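You operate a simulated robot arm through the tools that you are given. There is no shell and no other tool.

The job below is to be done with a simulated robot arm. You get a single attempt, and the scene is never put back.

TASK
Pour the pan into the white bowl and stir till no streak shows.
Fine: stir with the pine paddle; pan and paddle back; spill nothing. Set down upright: pine paddle.

Only the result counts: the job must be done as asked and must still hold three seconds after the hand-in. Knocking over, shifting, dropping, spilling or breaking anything else fails it.

THE ROBOT
A 7-joint arm with a two-finger parallel gripper, fixed in place. Base frame: the origin is at the foot of the arm, x ahead of it, y to its left, z up; the work surface is at about z = 0.84. Readings come in m, degrees, newtons and seconds.
Its first joint turns from -166.0 to 166.0 degrees. Payload 3.43 kg.
The TCP is the grasp point between the finger pads, 0.03 m short of the fingertips. In the tool frame z runs along the fingers and y along their closing line. The gripper opens to 0.094 m. The fingers are 0.028 m wide and 0.01 m thick; the gripper's body (0.05 by 0.096 m) begins 0.055 m behind the TCP.
Orientation is told as [roll, pitch, yaw] about the base's x, y, z axes, in that order, counted from this pose: with the fingers straight down and closing along the base's y, the tool's x points along the base's -x, its y along +y and its z along -z.

THE INTERFACE
- The arm moves only by the tool step_arm. Its argument "steps" is a list that holds one entry, the list of rows, each a list of 7 numbers: the finger opening in m, from 0 to 0.094, then the shift along the tool's x, y, z in m, then the turn, a rotation vector about the tool's x, y, z in rad. In form: [[[fingers, tx, ty, tz, rx, ry, rz], ...]]. A call has 1 to 20 rows; each row is the pose to reach, as a shift and turn from the pose commanded when the call began, along the tool's axes at that moment. Rows are played at 5 a second. More than 0.05 m and 8.6 degrees between two rows, or a gripper value outside its range, and nothing of the call is played. Where a pose cannot be reached the arm comes as near as it can. A force on the tool above 40 N (or 10 N above the force at the start of the call, whichever is more), or a blocked arm, ends the call early, and 0.2 s more pass. The fingers move at their own pace (about 0.045 m/s each) and stop on an object; they squeeze with about 45 N. The grip force told is the motor's: it shows also when the fingers shut on nothing. Time passes only in rows, and 0.2 s behind the last, so rows that repeat a pose let the fingers close. It gives the time, the measured TCP pose, the force on the tool (base axes), the opening and the grip force at its end, in the units of the frame above (readings bear some noise), with the torque about the TCP (base axes, N m) and any sound that the robot's microphone picked up, and new pictures: "show" is both (left out), scene, wrist or none.
- Cameras (640 x 400 px; columns grow to the right, rows downward): "scene" is fixed at [0.4045, -0.5003, 1.5038]; the picture's right is [0.92, -0.40, 0.00], its down [-0.19, -0.42, -0.89] and it looks along [0.36, 0.81, -0.46] (base axes); focal length 318 px, centre (320, 200). "wrist" rides on the gripper at [0.076, 0.014, -0.103] in the tool frame; the picture's right is [-0.18, 0.98, 0.00], its down [-0.75, -0.14, -0.64] and it looks along [-0.63, -0.12, 0.77] (tool axes); focal length 243 px, centre (320, 200). There is no depth. A picture from a camera that has moved, and an enlarged one, comes with that camera's place and axes in the base frame and with its lens. The place of the scene camera against the robot may be out by one fixed shift of up to 0.018 m in any direction.
- inspect(camera, box): a new picture of the part [left, top, right, bottom] of that camera's present view, enlarged. The clock stands still meanwhile.
- hand_in(): hands the job in; it is judged then, once.

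Places have to be worked out from the pictures, the camera data and where the tool is seen. Open the gripper and draw the arm clear of the work before you hand the job in, unless the task says otherwise.

The tools are called as name(argument=value, ...) on one line, values as JSON. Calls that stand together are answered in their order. step_arm: Moves the arm, as the interface text tells. Its arguments: {"type":"object","properties":{"steps":{"type":"array","items":{"type":"array","items":{"type":"array","items":{"type":"number"}}}},"show":{"type":"string","enum":["both","scene","wrist","none"]}},"required":["steps"]} The other tools are called the same way: inspect (camera, box) takes an enlarged picture of a part of a camera's view; hand_in () hands the job in.

At the start:

```text
clock: 0.0
position: [0.5477, -0.0829, 1.2566]
tcp_rot: [0.0, 0.1, 0.0]
force: [0.3, -0.6, -0.4]
torque: [0.01, 0.03, -0.01]
width: 0.094
finger_force: 0.2
```

scene: 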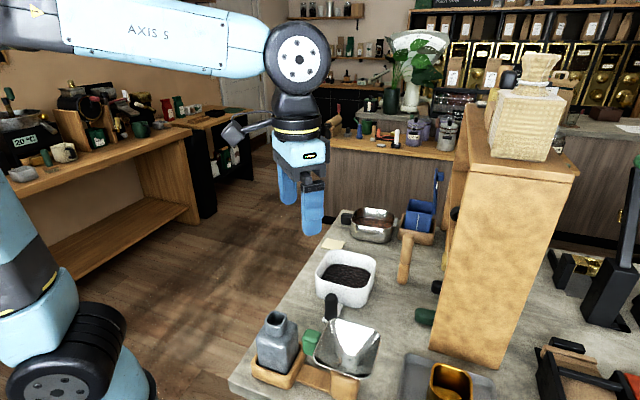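
wrist: 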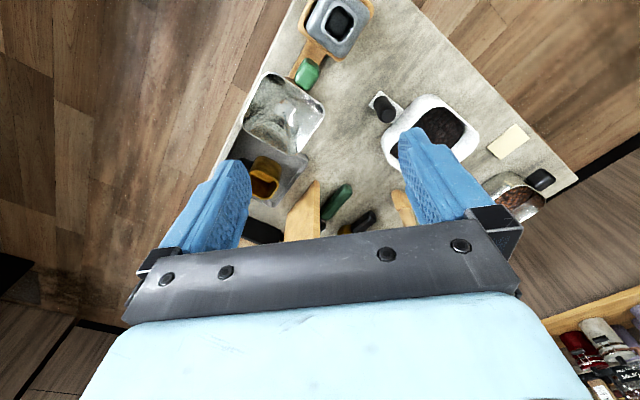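

The scene shows a white bowl with dark content, a metal pan/scoop, a steel pan with brown content and some wooden tools. I'll enlarge the views before moving.

inspect(camera="scene", box=[300, 160, 460, 260])

inspect(camera="scene", box=[230, 230, 500, 400])

inspect(camera="wrist", box=[200, 0, 600, 250])

```text
4.00 times, centred on (380, 210) of scene
camera zoom: at [0.4045, -0.5003, 1.5038], right [0.92, -0.4, 0.0], down [-0.19, -0.42, -0.89], along [0.36, 0.81, -0.46], focal length 1273 px, centre (80, 160)
```

zoom: 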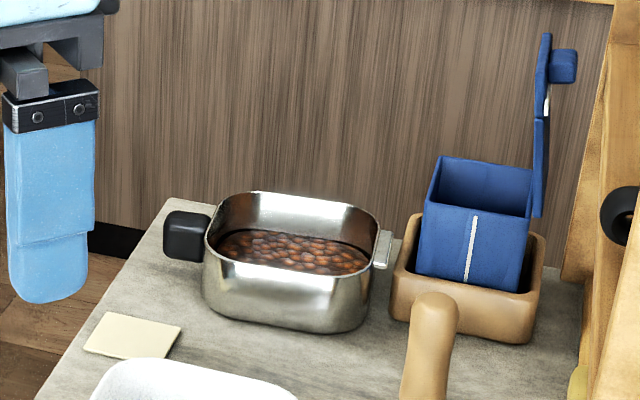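

```text
2.35 times, centred on (365, 315) of scene
camera zoom: at [0.4045, -0.5003, 1.5038], right [0.92, -0.4, 0.0], down [-0.19, -0.42, -0.89], along [0.36, 0.81, -0.46], focal length 749 px, centre (214, -71)
```

zoom: 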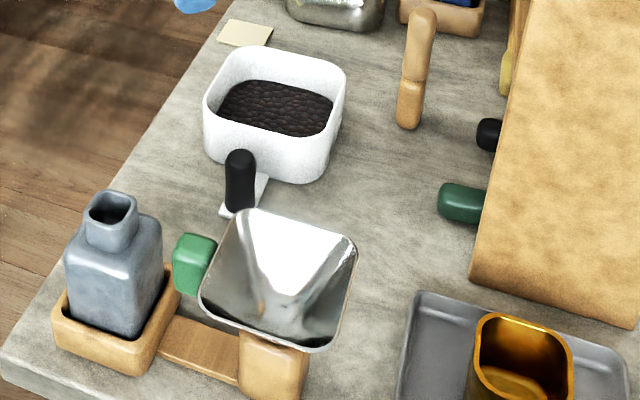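

```text
1.60 times, centred on (400, 125) of wrist
camera zoom: at [0.4724, -0.0695, 1.3582], right [0.18, 0.98, 0.0], down [0.75, -0.14, 0.64], along [0.63, -0.12, -0.77], focal length 388 px, centre (192, 320)
```

zoom: 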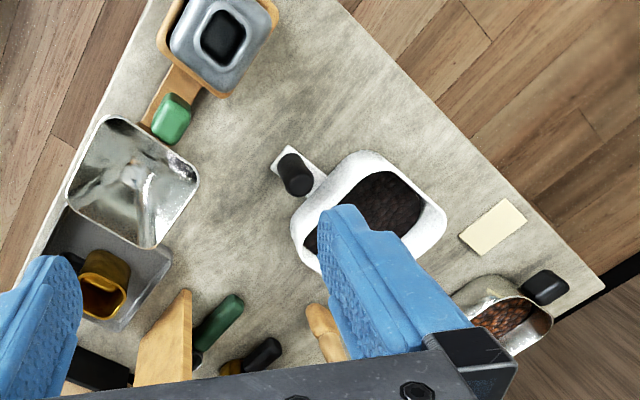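

The pan looks like the steel one with the brown beans, at about (1.01, 0.35), and the white bowl is at about (0.75, 0.10). The paddle may be behind the tall board, so I'll move the wrist camera, staying high, to look there.

step_arm(steps=[[[0.094, -0.03, 0.026, 0, 0, 0, 0], [0.094, -0.06, 0.052, 0, 0, 0, 0], [0.094, -0.09, 0.078, 0, 0, 0, 0], [0.094, -0.12, 0.104, 0, 0, 0, 0], [0.094, -0.15, 0.13, 0, 0, 0, 0], [0.094, -0.18, 0.156, 0, 0, 0, 0], [0.094, -0.2, 0.18, 0, 0, 0, 0]]])

```text
clock: 1.6
position: [0.7477, 0.0977, 1.2558]
tcp_rot: [0.0, 0.1, 0.0]
force: [0.1, -0.4, -1.0]
torque: [0.05, -0.02, 0.02]
width: 0.0942
finger_force: 0.0
camera wrist: at [0.6725, 0.1102, 1.359], right [0.18, 0.98, 0.0], down [0.75, -0.14, 0.64], along [0.63, -0.12, -0.77], focal length 243 px, centre (320, 200)
```

scene: 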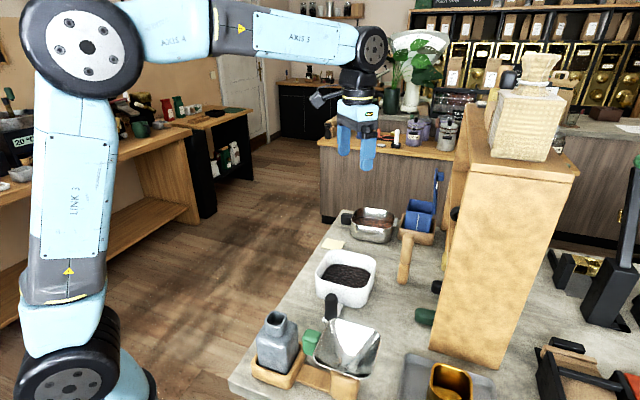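
wrist: 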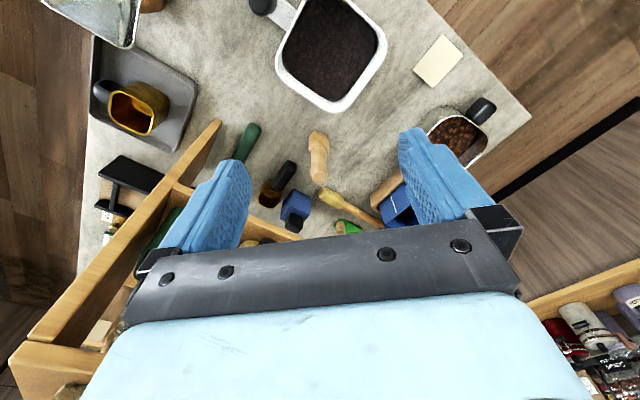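

inspect(camera="wrist", box=[200, 80, 520, 280])

```text
2.00 times, centred on (360, 180) of wrist
camera zoom: at [0.6725, 0.1102, 1.359], right [0.18, 0.98, 0.0], down [0.75, -0.14, 0.64], along [0.63, -0.12, -0.77], focal length 485 px, centre (240, 240)
```

zoom: 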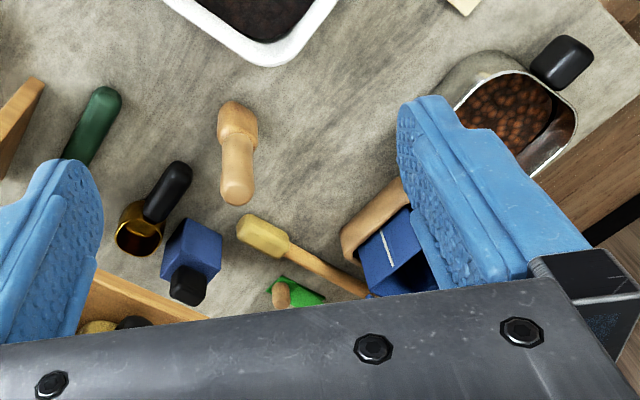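

inspect(camera="scene", box=[380, 190, 476, 250])

inspect(camera="scene", box=[370, 225, 466, 285])

inspect(camera="wrist", box=[280, 120, 392, 190])

inspect(camera="wrist", box=[310, 170, 422, 240])

```text
6.67 times, centred on (428, 220) of scene
camera zoom: at [0.4045, -0.5003, 1.5038], right [0.92, -0.4, 0.0], down [-0.19, -0.42, -0.89], along [0.36, 0.81, -0.46], focal length 2121 px, centre (-400, 67)
```

zoom: 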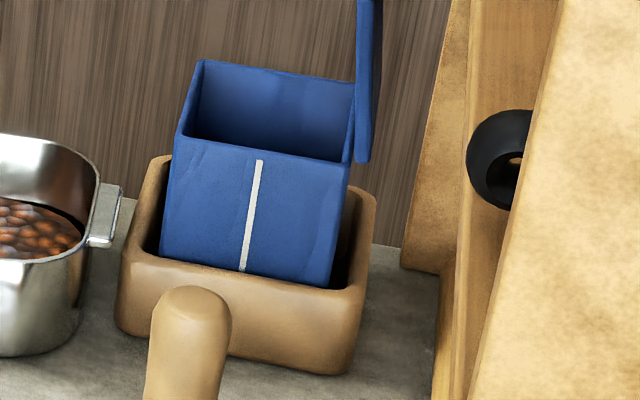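

```text
6.67 times, centred on (418, 255) of scene
camera zoom: at [0.4045, -0.5003, 1.5038], right [0.92, -0.4, 0.0], down [-0.19, -0.42, -0.89], along [0.36, 0.81, -0.46], focal length 2121 px, centre (-333, -167)
```

zoom: 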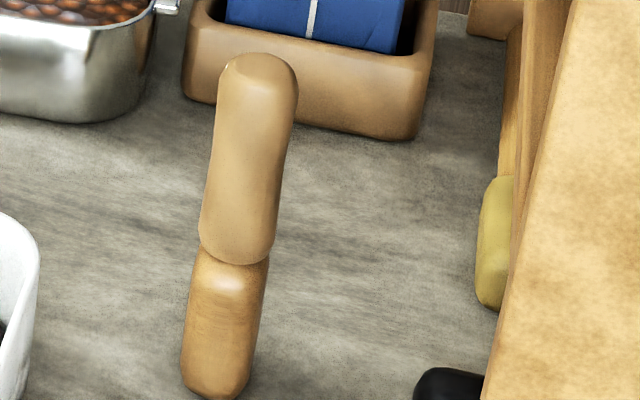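

```text
5.71 times, centred on (336, 155) of wrist
camera zoom: at [0.6725, 0.1102, 1.359], right [0.18, 0.98, 0.0], down [0.75, -0.14, 0.64], along [0.63, -0.12, -0.77], focal length 1386 px, centre (229, 457)
```

zoom: 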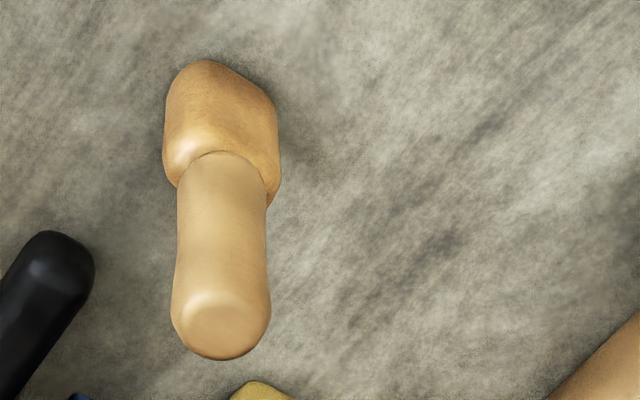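

```text
5.71 times, centred on (366, 205) of wrist
camera zoom: at [0.6725, 0.1102, 1.359], right [0.18, 0.98, 0.0], down [0.75, -0.14, 0.64], along [0.63, -0.12, -0.77], focal length 1386 px, centre (57, 171)
```

zoom: 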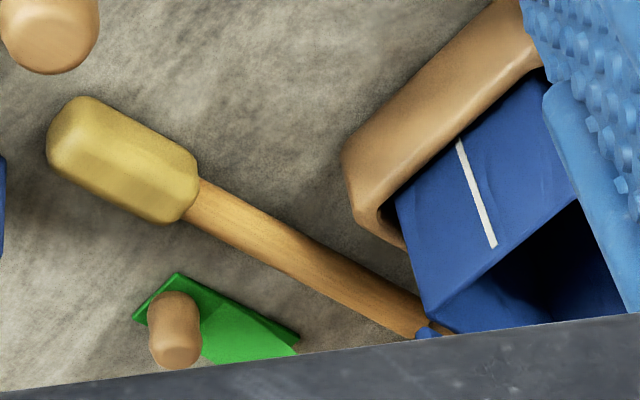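

The upright wooden tool at about (0.915, 0.06) may be the pine paddle. I'll move the camera further ahead to see the pan and every tool clearly.

step_arm(steps=[[[0.094, -0.03, 0.02, 0, 0, 0, 0], [0.094, -0.06, 0.04, 0, 0, 0, 0], [0.094, -0.09, 0.06, 0, 0, 0, 0], [0.094, -0.12, 0.08, 0, 0, 0, 0], [0.094, -0.15, 0.1, 0, 0, 0, 0]]])

```text
clock: 2.8
position: [0.8987, 0.1969, 1.2561]
tcp_rot: [0.0, 0.0, 0.0]
force: [-0.2, 0.5, 0.6]
torque: [0.05, -0.02, -0.02]
width: 0.094
finger_force: 0.1
camera wrist: at [0.8226, 0.2107, 1.3588], right [0.18, 0.98, 0.0], down [0.75, -0.14, 0.64], along [0.63, -0.12, -0.77], focal length 243 px, centre (320, 200)
```

scene: 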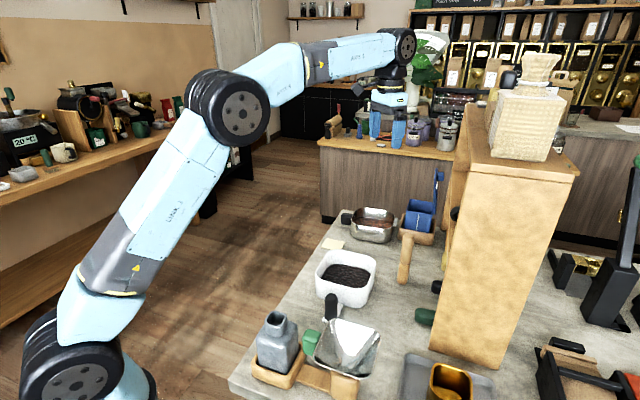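
wrist: 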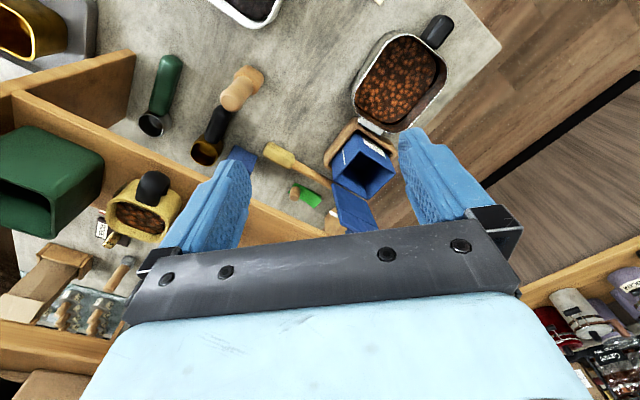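

inspect(camera="wrist", box=[330, 0, 490, 100])

inspect(camera="wrist", box=[120, 40, 280, 140])

inspect(camera="wrist", box=[240, 110, 432, 230])

inspect(camera="wrist", box=[0, 150, 200, 350])

```text
4.00 times, centred on (410, 50) of wrist
camera zoom: at [0.8226, 0.2107, 1.3588], right [0.18, 0.98, 0.0], down [0.75, -0.14, 0.64], along [0.63, -0.12, -0.77], focal length 970 px, centre (-40, 800)
```

zoom: 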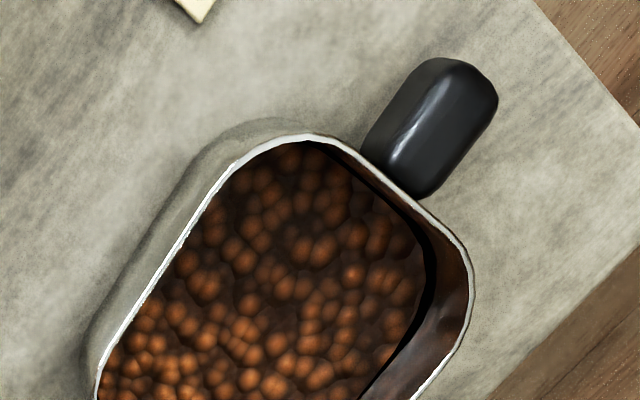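

```text
4.00 times, centred on (200, 90) of wrist
camera zoom: at [0.8226, 0.2107, 1.3588], right [0.18, 0.98, 0.0], down [0.75, -0.14, 0.64], along [0.63, -0.12, -0.77], focal length 970 px, centre (800, 640)
```

zoom: 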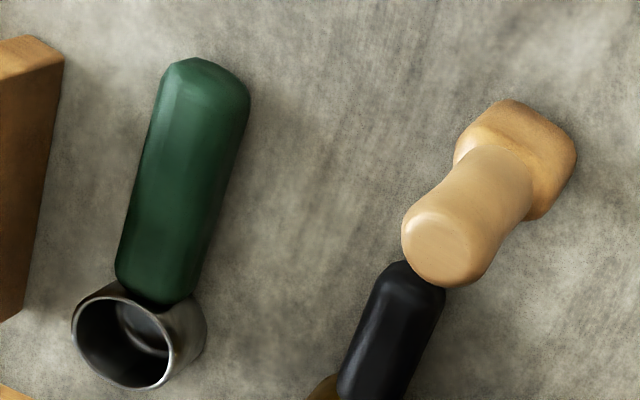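

```text
3.33 times, centred on (336, 170) of wrist
camera zoom: at [0.8226, 0.2107, 1.3588], right [0.18, 0.98, 0.0], down [0.75, -0.14, 0.64], along [0.63, -0.12, -0.77], focal length 809 px, centre (267, 300)
```

zoom: 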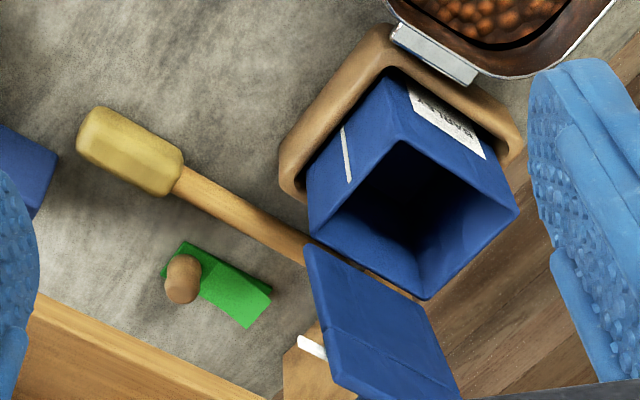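

```text
2.00 times, centred on (100, 250) of wrist
camera zoom: at [0.8226, 0.2107, 1.3588], right [0.18, 0.98, 0.0], down [0.75, -0.14, 0.64], along [0.63, -0.12, -0.77], focal length 485 px, centre (760, 100)
```

zoom: 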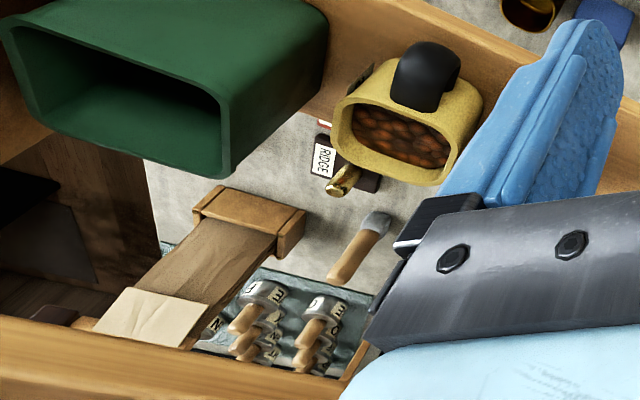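

The steel pan sits at about (0.957, 0.33) with its handle pointing along azimuth 147° and centred near (0.895, 0.385). I'll turn the tool to line up with the handle and hover above it to get a precise look.

step_arm(steps=[[[0.094, 0, 0.037, 0.02, 0, 0, 0.115], [0.094, 0, 0.074, 0.04, 0, 0, 0.23], [0.094, 0, 0.111, 0.06, 0, 0, 0.345], [0.094, 0, 0.148, 0.08, 0, 0, 0.46], [0.094, 0, 0.186, 0.1, 0, 0, 0.576], [0.094, 0, 0.186, 0.1, 0, 0, 0.576]]])

```text
clock: 4.2
position: [0.8987, 0.3845, 1.1559]
tcp_rot: [0.0, 0.1, -33.1]
force: [-0.1, -0.3, 0.2]
torque: [-0.02, 0.03, -0.01]
width: 0.094
finger_force: 0.1
camera wrist: at [0.8431, 0.4363, 1.2583], right [0.69, 0.72, 0.0], down [0.55, -0.53, 0.64], along [0.46, -0.44, -0.77], focal length 243 px, centre (320, 200)
```

scene: 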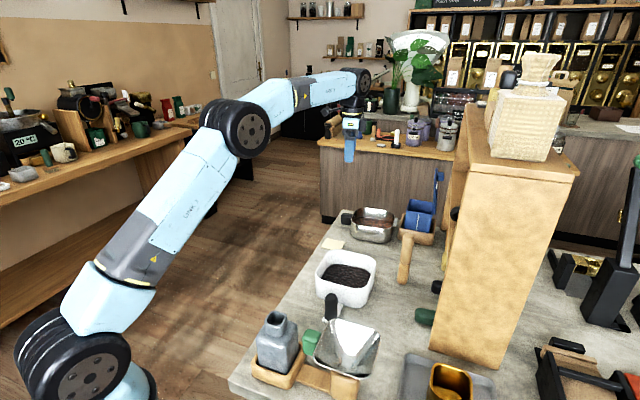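
wrist: 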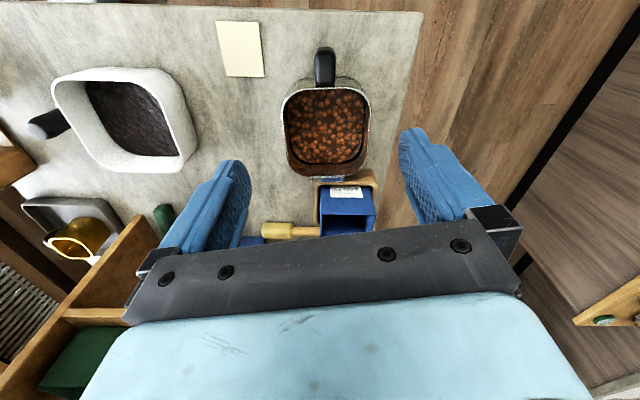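

inspect(camera="wrist", box=[250, 30, 410, 130])

inspect(camera="wrist", box=[250, 100, 410, 200])

inspect(camera="wrist", box=[20, 20, 260, 220])

```text
4.00 times, centred on (330, 80) of wrist
camera zoom: at [0.8431, 0.4363, 1.2583], right [0.69, 0.72, 0.0], down [0.55, -0.53, 0.64], along [0.46, -0.44, -0.77], focal length 970 px, centre (280, 680)
```

zoom: 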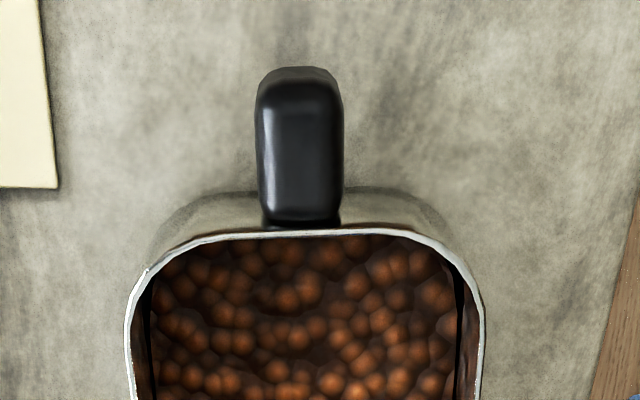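

```text
4.00 times, centred on (330, 150) of wrist
camera zoom: at [0.8431, 0.4363, 1.2583], right [0.69, 0.72, 0.0], down [0.55, -0.53, 0.64], along [0.46, -0.44, -0.77], focal length 970 px, centre (280, 400)
```

zoom: 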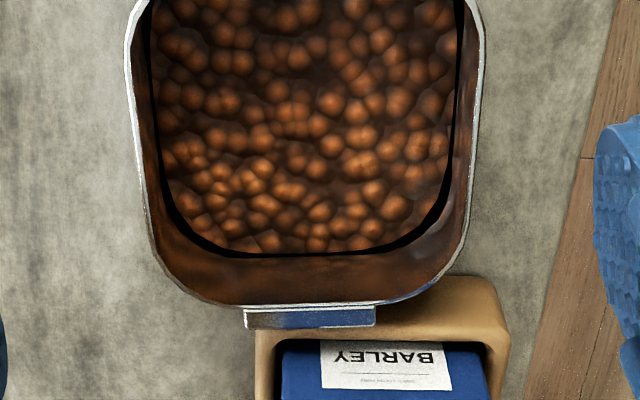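

```text
2.00 times, centred on (140, 120) of wrist
camera zoom: at [0.8431, 0.4363, 1.2583], right [0.69, 0.72, 0.0], down [0.55, -0.53, 0.64], along [0.46, -0.44, -0.77], focal length 485 px, centre (680, 360)
```

zoom: 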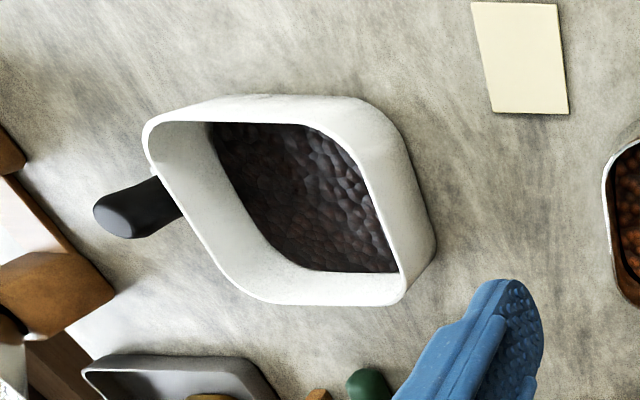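

The handle's axis runs along azimuth 136.5°, centred at about (0.899, 0.392) with its top near z 0.90. I'll turn 10° more and come down to just above it to check the alignment.

step_arm(steps=[[[0.094, 0.003, 0.007, 0.045, 0, 0, 0.09], [0.094, 0.003, 0.007, 0.09, 0, 0, 0.181], [0.094, 0.003, 0.007, 0.135, 0, 0, 0.181], [0.094, 0.003, 0.007, 0.165, 0, 0, 0.181], [0.094, 0.003, 0.007, 0.18, 0, 0, 0.181], [0.094, 0.003, 0.007, 0.18, 0, 0, 0.181]]])

inspect(camera="scene", box=[320, 160, 416, 250])

```text
clock: 5.6
position: [0.8993, 0.3905, 0.9759]
tcp_rot: [-0.1, 0.0, -43.5]
force: [-0.4, -0.6, -0.2]
torque: [0.01, -0.01, 0.0]
width: 0.0939
finger_force: 0.1
camera wrist: at [0.8554, 0.452, 1.0784], right [0.81, 0.59, 0.0], down [0.45, -0.62, 0.64], along [0.38, -0.52, -0.77], focal length 243 px, centre (320, 200)
```

scene: 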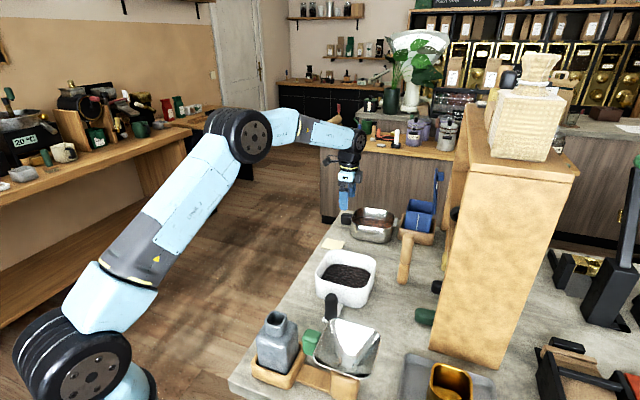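
wrist: 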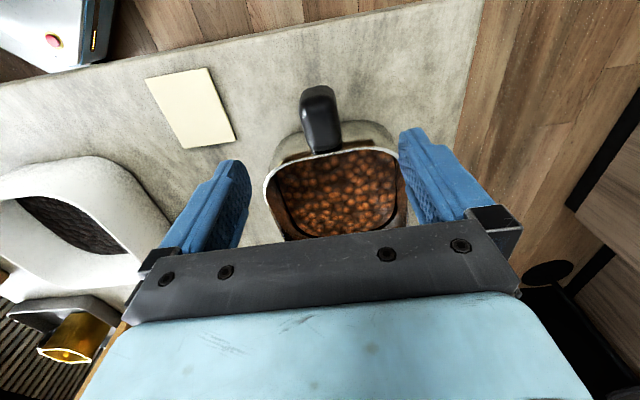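

```text
4.44 times, centred on (368, 205) of scene
camera zoom: at [0.4045, -0.5003, 1.5038], right [0.92, -0.4, 0.0], down [-0.19, -0.42, -0.89], along [0.36, 0.81, -0.46], focal length 1414 px, centre (107, 178)
```

zoom: 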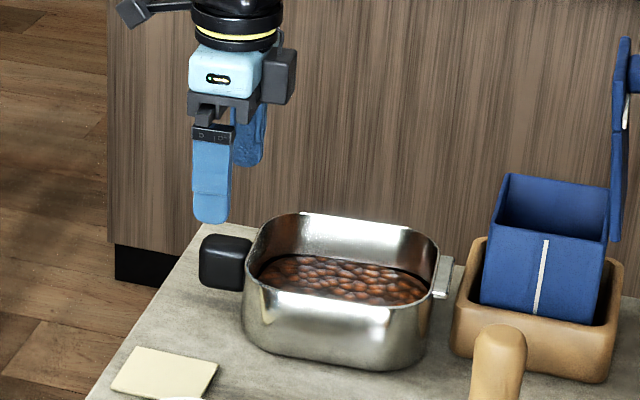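

inspect(camera="wrist", box=[240, 70, 400, 170])

```text
4.00 times, centred on (320, 120) of wrist
camera zoom: at [0.8554, 0.452, 1.0784], right [0.81, 0.59, 0.0], down [0.45, -0.62, 0.64], along [0.38, -0.52, -0.77], focal length 970 px, centre (320, 520)
```

zoom: 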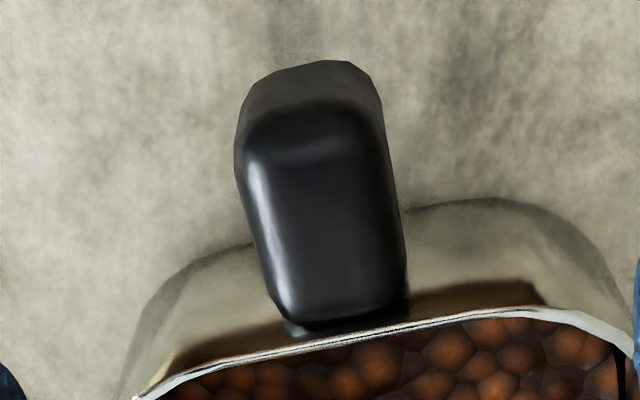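

Triangulating the two views puts the handle top at z of about 0.89, with the handle's middle at (0.902, 0.390, 0.879). I'll lower straight onto it and close the fingers.

step_arm(steps=[[[0.094, -0.0023, 0.0015, 0.03, 0, 0, 0], [0.094, -0.0023, 0.0015, 0.06, 0, 0, 0], [0.094, -0.0023, 0.0015, 0.085, 0, 0, 0], [0.094, -0.0023, 0.0015, 0.094, 0, 0, 0], [0.094, -0.0023, 0.0015, 0.094, 0, 0, 0]]])

inspect(camera="scene", box=[320, 160, 416, 250])

```text
clock: 6.8
position: [0.9016, 0.3902, 0.8816]
tcp_rot: [-0.1, 0.0, -43.3]
force: [0.0, 0.0, -0.5]
torque: [0.03, 0.02, 0.02]
width: 0.0941
finger_force: 0.1
camera wrist: at [0.857, 0.4516, 0.9839], right [0.81, 0.59, 0.0], down [0.45, -0.62, 0.64], along [0.38, -0.52, -0.77], focal length 243 px, centre (320, 200)
```

scene: 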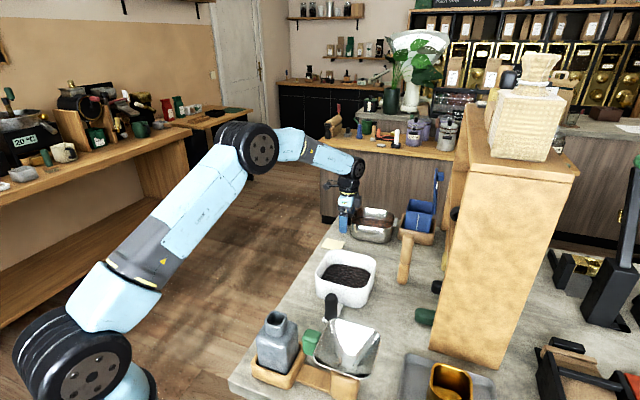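
wrist: 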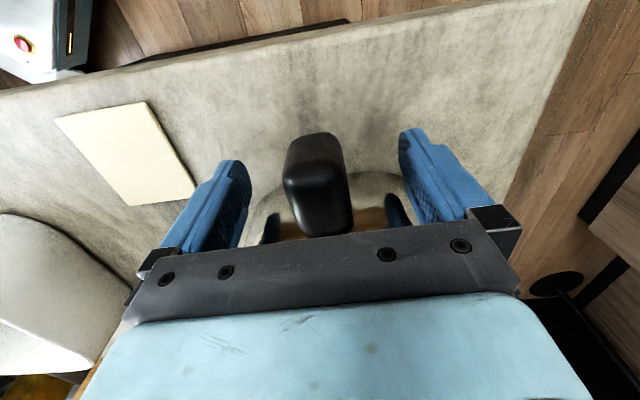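

```text
4.44 times, centred on (368, 205) of scene
camera zoom: at [0.4045, -0.5003, 1.5038], right [0.92, -0.4, 0.0], down [-0.19, -0.42, -0.89], along [0.36, 0.81, -0.46], focal length 1414 px, centre (107, 178)
```

zoom: 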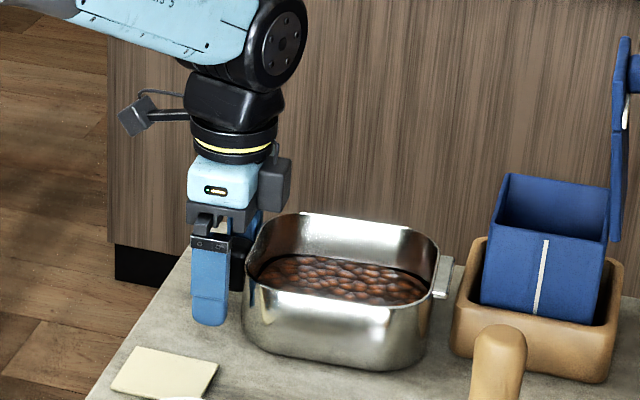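

The fingers straddle the handle. I'll close on it while holding still.

step_arm(steps=[[[0.06, 0, 0, 0, 0, 0, 0], [0.03, 0, 0, 0, 0, 0, 0], [0.0, 0, 0, 0, 0, 0, 0], [0.0, 0, 0, 0, 0, 0, 0], [0.0, 0, 0, 0, 0, 0, 0], [0.0, 0, 0, 0, 0, 0, 0]]])

```text
clock: 8.2
position: [0.9021, 0.3896, 0.8823]
tcp_rot: [0.0, 0.0, -43.4]
force: [0.5, 0.1, -0.3]
torque: [0.0, 0.01, 0.0]
width: 0.0337
finger_force: 45.6
camera wrist: at [0.857, 0.4516, 0.9842], right [0.81, 0.59, 0.0], down [0.45, -0.62, 0.64], along [0.38, -0.52, -0.77], focal length 243 px, centre (320, 200)
```

scene: 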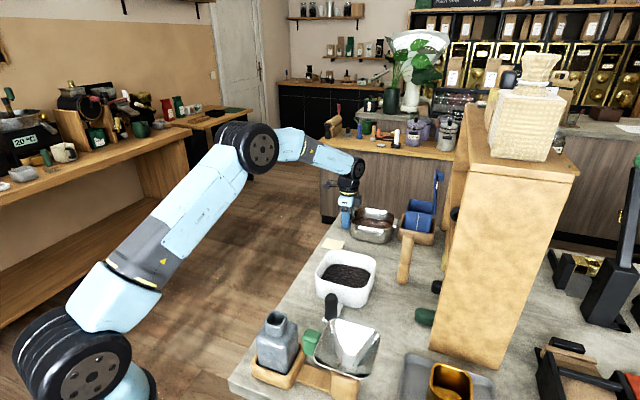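
wrist: 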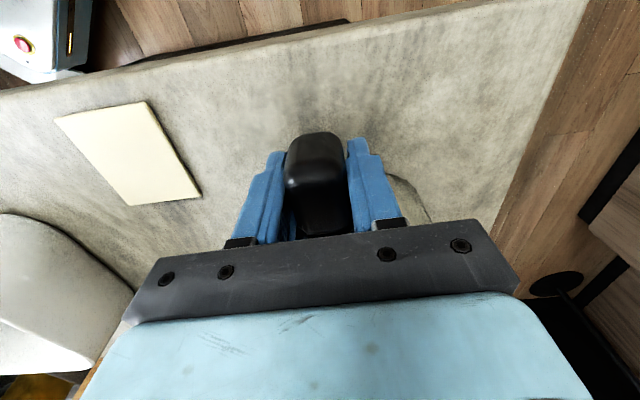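

The handle is gripped at 0.034 m with 45 N. I'll lift slowly by 2 cm to check the load and whether it slips.

step_arm(steps=[[[0.0, 0, 0, -0.005, 0, 0, 0], [0.0, 0, 0, -0.01, 0, 0, 0], [0.0, 0, 0, -0.015, 0, 0, 0], [0.0, 0, 0, -0.02, 0, 0, 0], [0.0, 0, 0, -0.02, 0, 0, 0]]])

inspect(camera="scene", box=[320, 160, 416, 250])

```text
clock: 9.4
position: [0.9023, 0.3904, 0.902]
tcp_rot: [-0.1, 0.0, -43.4]
force: [-0.2, -0.4, -1.4]
torque: [0.06, 0.06, -0.02]
width: 0.0337
finger_force: 44.9
camera wrist: at [0.8572, 0.4517, 1.0045], right [0.81, 0.59, 0.0], down [0.45, -0.62, 0.64], along [0.38, -0.52, -0.77], focal length 243 px, centre (320, 200)
```

scene: 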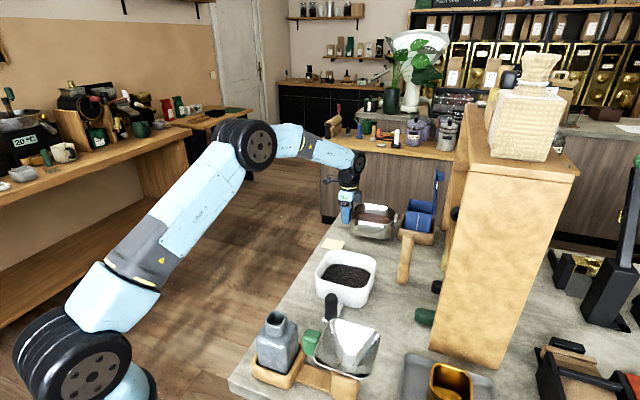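
wrist: 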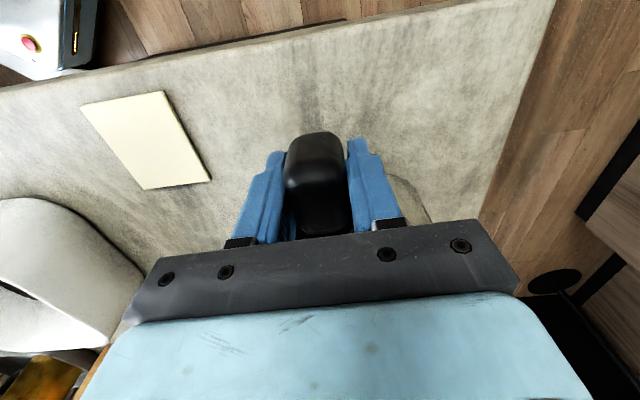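

```text
4.44 times, centred on (368, 205) of scene
camera zoom: at [0.4045, -0.5003, 1.5038], right [0.92, -0.4, 0.0], down [-0.19, -0.42, -0.89], along [0.36, 0.81, -0.46], focal length 1414 px, centre (107, 178)
```

zoom: 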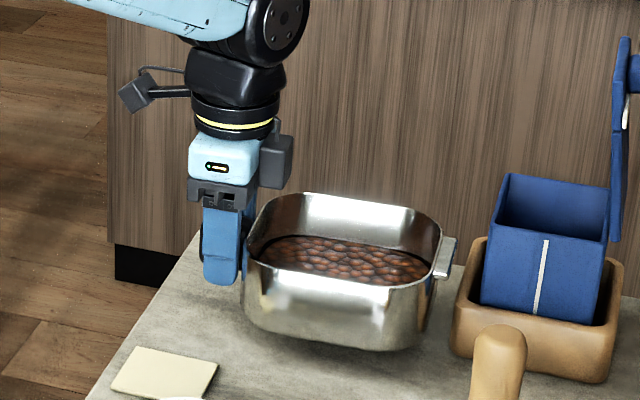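

The load is only about 1.4 N and the pan hangs level, so the grip is sound. I'll lift it slowly to z of about 1.08, backing away from the blue box.

step_arm(steps=[[[0.0, 0.0, 0, -0.015, 0, 0, 0], [0.0, 0.0, 0, -0.035, 0, 0, 0], [0.0, 0.005, 0, -0.055, 0, 0, 0], [0.0, 0.01, 0, -0.075, 0, 0, 0], [0.0, 0.015, 0, -0.095, 0, 0, 0], [0.0, 0.02, 0, -0.115, 0, 0, 0], [0.0, 0.025, 0, -0.135, 0, 0, 0], [0.0, 0.03, 0, -0.155, 0, 0, 0], [0.0, 0.03, 0, -0.17, 0, 0, 0], [0.0, 0.03, 0, -0.178, 0, 0, 0]]])

```text
clock: 11.6
position: [0.88, 0.4111, 1.0803]
tcp_rot: [0.1, -0.1, -43.4]
force: [-0.1, -0.6, -1.0]
torque: [0.04, 0.05, 0.01]
width: 0.0335
finger_force: 45.1
camera wrist: at [0.8354, 0.4725, 1.1824], right [0.81, 0.59, 0.0], down [0.45, -0.62, 0.64], along [0.38, -0.52, -0.77], focal length 243 px, centre (320, 200)
```

scene: 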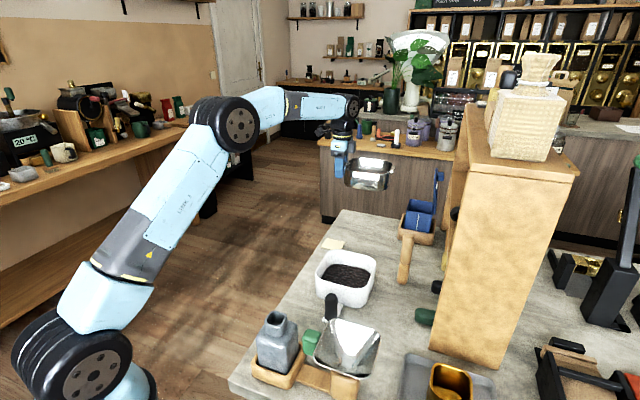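
wrist: 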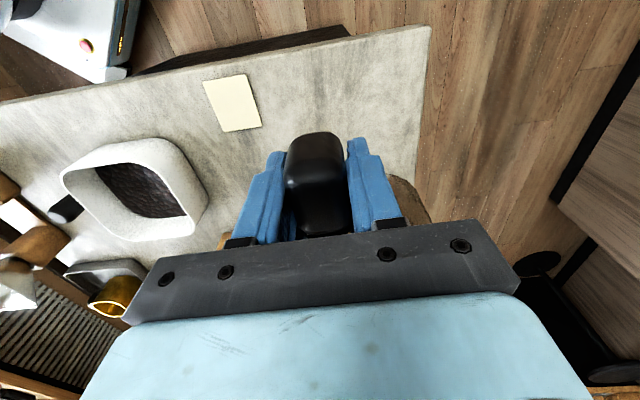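

inspect(camera="wrist", box=[40, 120, 232, 260])

inspect(camera="scene", box=[330, 140, 426, 200])

inspect(camera="scene", box=[300, 240, 396, 320])

```text
2.86 times, centred on (136, 190) of wrist
camera zoom: at [0.8354, 0.4725, 1.1824], right [0.81, 0.59, 0.0], down [0.45, -0.62, 0.64], along [0.38, -0.52, -0.77], focal length 693 px, centre (846, 229)
```

zoom: 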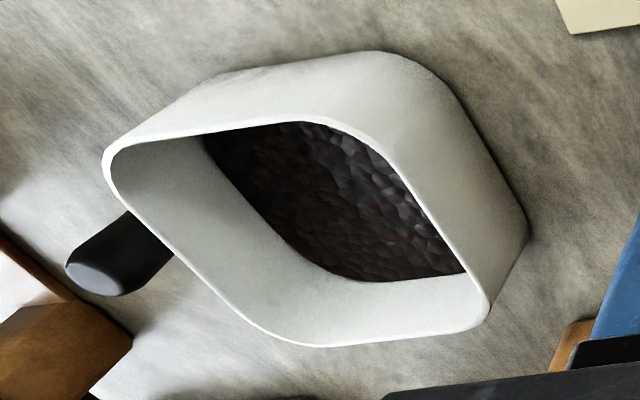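

```text
6.67 times, centred on (378, 170) of scene
camera zoom: at [0.4045, -0.5003, 1.5038], right [0.92, -0.4, 0.0], down [-0.19, -0.42, -0.89], along [0.36, 0.81, -0.46], focal length 2121 px, centre (-67, 400)
```

zoom: 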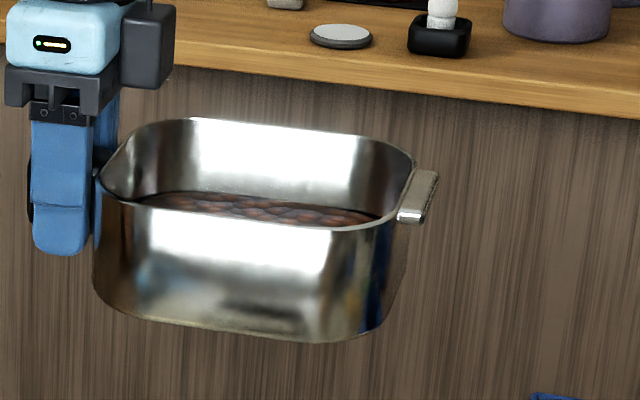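

```text
5.00 times, centred on (348, 280) of scene
camera zoom: at [0.4045, -0.5003, 1.5038], right [0.92, -0.4, 0.0], down [-0.19, -0.42, -0.89], along [0.36, 0.81, -0.46], focal length 1591 px, centre (180, -200)
```

zoom: 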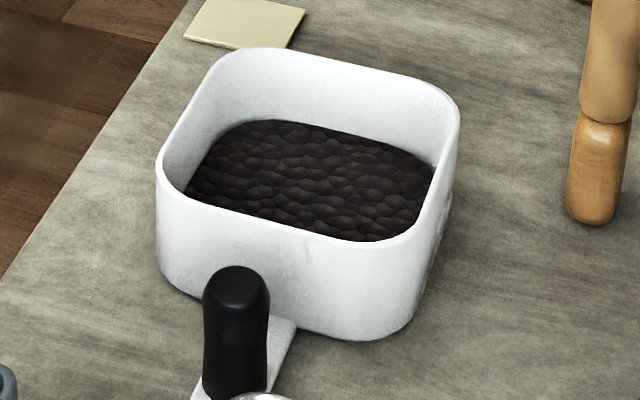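

The pan is level at z of about 1.08, with the beans well below its rim. The bowl's rim centre is at about (0.751, 0.117, 0.912), so I'll carry the pan beside it while turning the handle to azimuth 80°, for a pour over the pan's corner.

step_arm(steps=[[[0.0, -0.0059, -0.0119, 0, 0, 0, 0.0823], [0.0, -0.0119, -0.0237, 0, 0, 0, 0.1647], [0.0, -0.0178, -0.0356, 0, 0, 0, 0.247], [0.0, -0.0237, -0.0474, 0, 0, 0, 0.3293], [0.0, -0.0297, -0.0593, 0, 0, 0, 0.4117], [0.0, -0.0356, -0.0712, 0, 0, 0, 0.494], [0.0, -0.0415, -0.083, 0, 0, 0, 0.5763], [0.0, -0.0475, -0.0949, 0, 0, 0, 0.6587], [0.0, -0.0534, -0.1067, 0, 0, 0, 0.741], [0.0, -0.0593, -0.1186, 0, 0, 0, 0.8233], [0.0, -0.0653, -0.1304, 0, 0, 0, 0.9057], [0.0, -0.0712, -0.1423, 0, 0, 0, 0.988], [0.0, -0.0712, -0.1423, 0, 0, 0, 0.988]]])

inspect(camera="scene", box=[280, 160, 440, 320])

```text
clock: 14.4
position: [0.8345, 0.2575, 1.0797]
tcp_rot: [0.0, 0.1, -100.0]
force: [0.7, 0.5, -0.5]
torque: [0.1, -0.01, 0.02]
width: 0.0337
finger_force: 45.1
camera wrist: at [0.8629, 0.3299, 1.1822], right [0.94, -0.35, 0.0], down [-0.27, -0.72, 0.64], along [-0.23, -0.6, -0.77], focal length 243 px, centre (320, 200)
```

scene: 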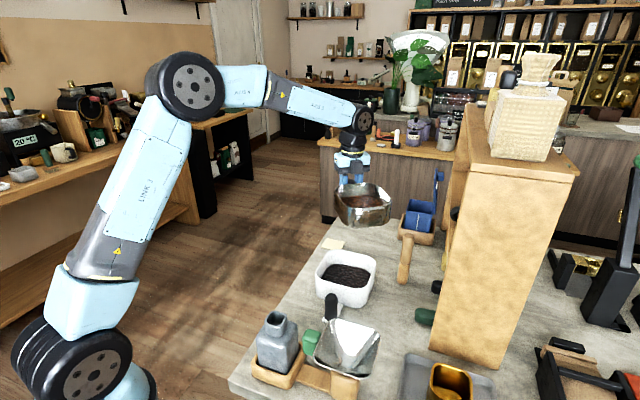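
wrist: 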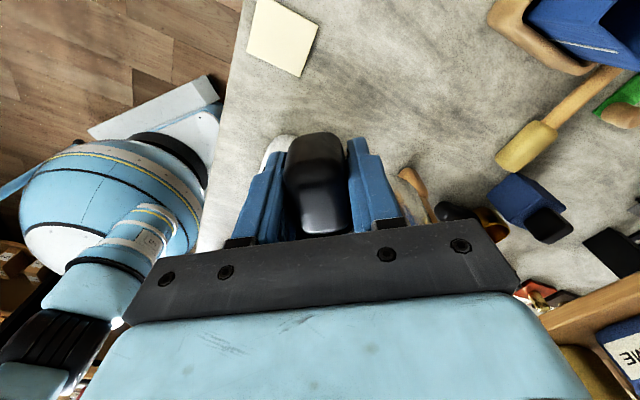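

```text
2.50 times, centred on (360, 240) of scene
camera zoom: at [0.4045, -0.5003, 1.5038], right [0.92, -0.4, 0.0], down [-0.19, -0.42, -0.89], along [0.36, 0.81, -0.46], focal length 796 px, centre (220, 100)
```

zoom: 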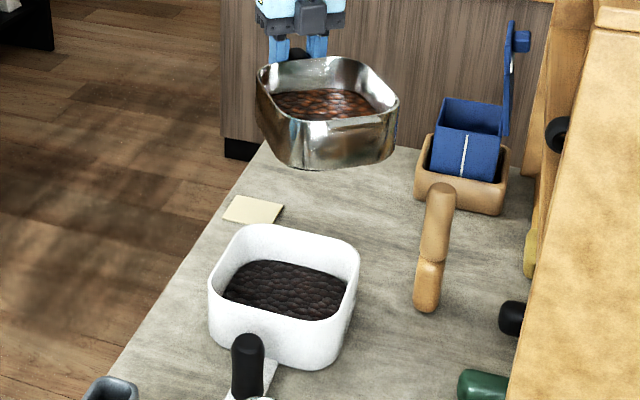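

The pan's near-left corner now sits above the bowl's middle in the scene view, at about (0.755, 0.124). I'll tilt the first 30° toward that corner while lowering slightly.

step_arm(steps=[[[0.0, 0.001, 0.0012, 0.006, -0.0669, 0.0561, 0], [0.0, 0.0014, 0.0017, 0.012, -0.1337, 0.1122, 0], [0.0, 0.001, 0.0012, 0.018, -0.2006, 0.1683, 0], [0.0, 0.0, 0.0, 0.024, -0.2674, 0.2244, 0], [0.0, -0.0018, -0.0021, 0.03, -0.3342, 0.2806, 0], [0.0, -0.0042, -0.0051, 0.035, -0.4011, 0.3367, 0], [0.0, -0.0042, -0.0051, 0.035, -0.4011, 0.3367, 0]]])

inspect(camera="scene", box=[280, 160, 440, 320])

```text
clock: 16.0
position: [0.8289, 0.2549, 1.0447]
tcp_rot: [23.8, 18.7, -96.0]
force: [-1.8, 0.1, 0.1]
torque: [0.13, -0.02, -0.02]
width: 0.0337
finger_force: 44.6
camera wrist: at [0.8047, 0.2972, 1.1638], right [0.86, -0.39, 0.32], down [-0.48, -0.84, 0.26], along [0.16, -0.38, -0.91], focal length 243 px, centre (320, 200)
```

scene: 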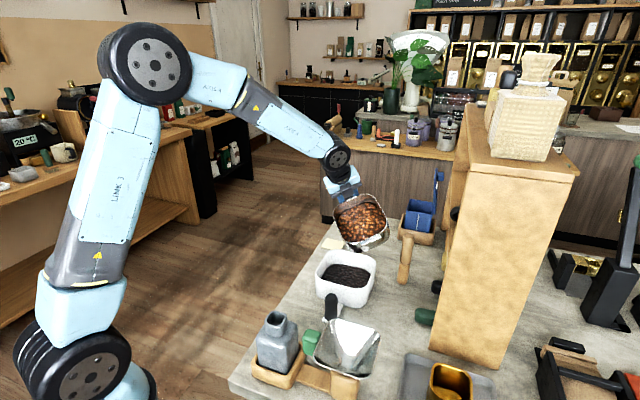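
wrist: 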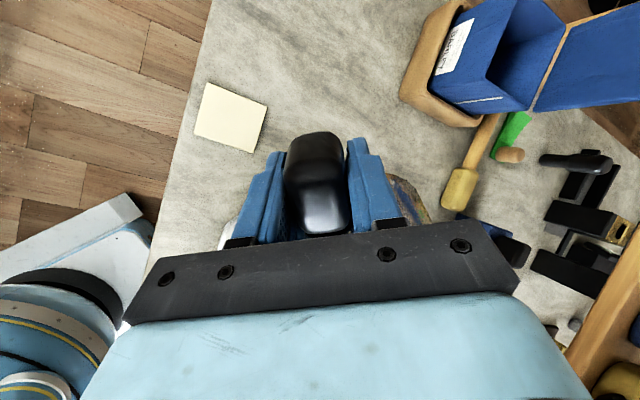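

```text
2.50 times, centred on (360, 240) of scene
camera zoom: at [0.4045, -0.5003, 1.5038], right [0.92, -0.4, 0.0], down [-0.19, -0.42, -0.89], along [0.36, 0.81, -0.46], focal length 796 px, centre (220, 100)
```

zoom: 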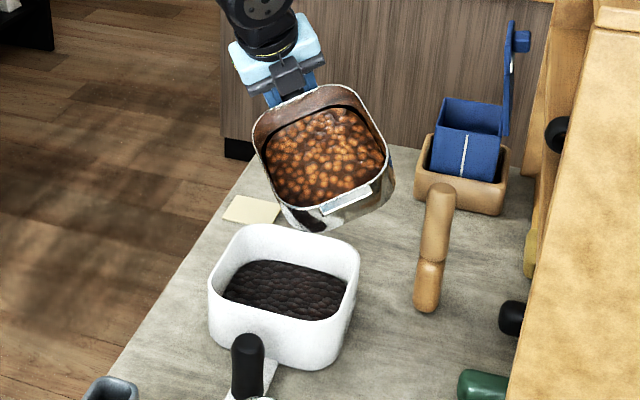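

At 30° of tilt nothing has flowed yet, and the pouring corner is still over the bowl. I'll tilt to 45° and look for the flow.

step_arm(steps=[[[0.0, -0.0019, -0.0023, -0.0046, -0.0669, 0.0561, 0], [0.0, -0.0044, -0.0052, -0.0097, -0.1337, 0.1122, 0], [0.0, -0.007, -0.0083, -0.0161, -0.2006, 0.1683, 0], [0.0, -0.007, -0.0083, -0.0161, -0.2006, 0.1683, 0], [0.0, -0.007, -0.0083, -0.0161, -0.2006, 0.1683, 0]]], show="scene")

inspect(camera="scene", box=[290, 180, 410, 320])

```text
clock: 17.2
position: [0.8134, 0.2474, 1.0531]
tcp_rot: [37.4, 27.0, -90.7]
force: [0.1, 0.1, -1.4]
torque: [0.07, 0.0, 0.0]
width: 0.0335
finger_force: 44.9
```

scene: 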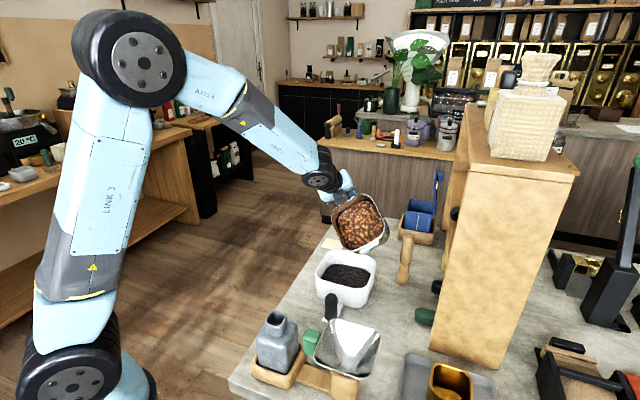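

```text
2.86 times, centred on (350, 250) of scene
camera zoom: at [0.4045, -0.5003, 1.5038], right [0.92, -0.4, 0.0], down [-0.19, -0.42, -0.89], along [0.36, 0.81, -0.46], focal length 909 px, centre (234, 57)
```

zoom: 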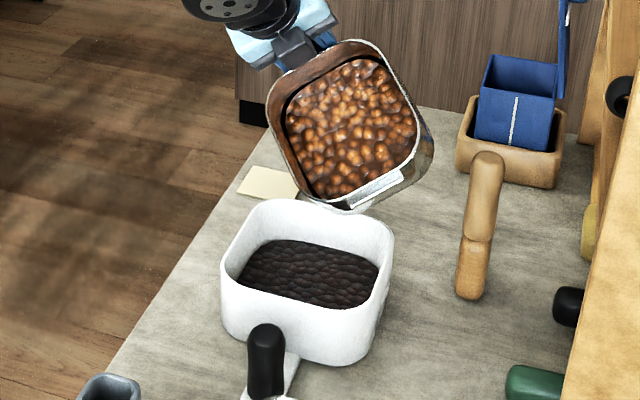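

Still no flow at 45°, and the lip is over the bowl. I'll continue to 60° with a pause there.

step_arm(steps=[[[0.0, -0.0015, -0.0018, -0.0086, -0.0669, 0.0561, 0], [0.0, -0.0035, -0.0042, -0.0175, -0.1337, 0.1122, 0], [0.0, -0.0064, -0.0077, -0.0262, -0.2006, 0.1683, 0], [0.0, -0.0064, -0.0077, -0.0262, -0.2006, 0.1683, 0], [0.0, -0.0064, -0.0077, -0.0262, -0.2006, 0.1683, 0]]], show="scene")

inspect(camera="scene", box=[290, 180, 410, 320])

```text
clock: 18.4
position: [0.7916, 0.2339, 1.0651]
tcp_rot: [53.0, 33.8, -82.9]
force: [-0.2, -0.8, -1.3]
torque: [0.07, -0.02, 0.04]
width: 0.0336
finger_force: 45.0
```

scene: 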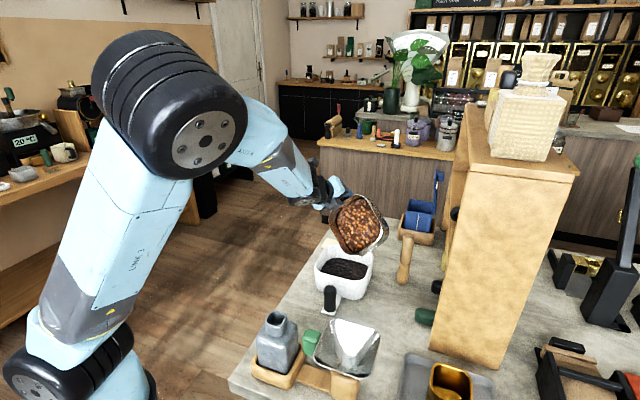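

```text
2.86 times, centred on (350, 250) of scene
camera zoom: at [0.4045, -0.5003, 1.5038], right [0.92, -0.4, 0.0], down [-0.19, -0.42, -0.89], along [0.36, 0.81, -0.46], focal length 909 px, centre (234, 57)
```

zoom: 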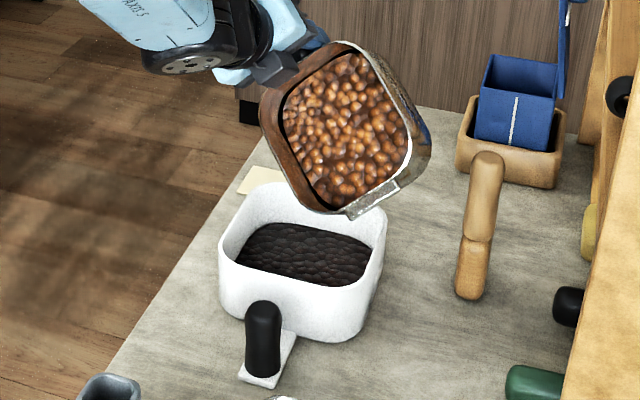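

The bowl looks displaced compared with the last picture. I'll stop and look closely.

inspect(camera="scene", box=[300, 230, 396, 320])

inspect(camera="wrist", box=[0, 0, 640, 400])

```text
4.44 times, centred on (348, 275) of scene
camera zoom: at [0.4045, -0.5003, 1.5038], right [0.92, -0.4, 0.0], down [-0.19, -0.42, -0.89], along [0.36, 0.81, -0.46], focal length 1414 px, centre (196, -133)
```

zoom: 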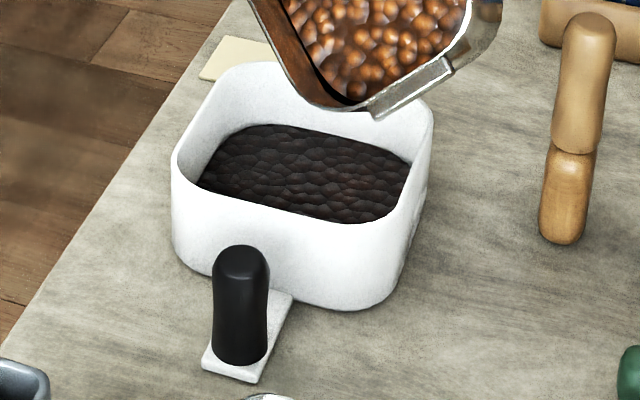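

```text
1.00 times, centred on (320, 200) of wrist (not enlarged: the box is as wide or as high as the picture)
camera zoom: at [0.7164, 0.2458, 1.1681], right [0.66, -0.51, 0.55], down [-0.49, -0.85, -0.19], along [0.56, -0.14, -0.81], focal length 243 px, centre (320, 200)
```

zoom: 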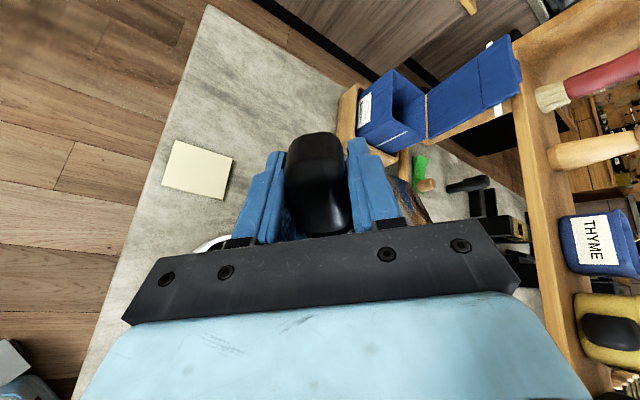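

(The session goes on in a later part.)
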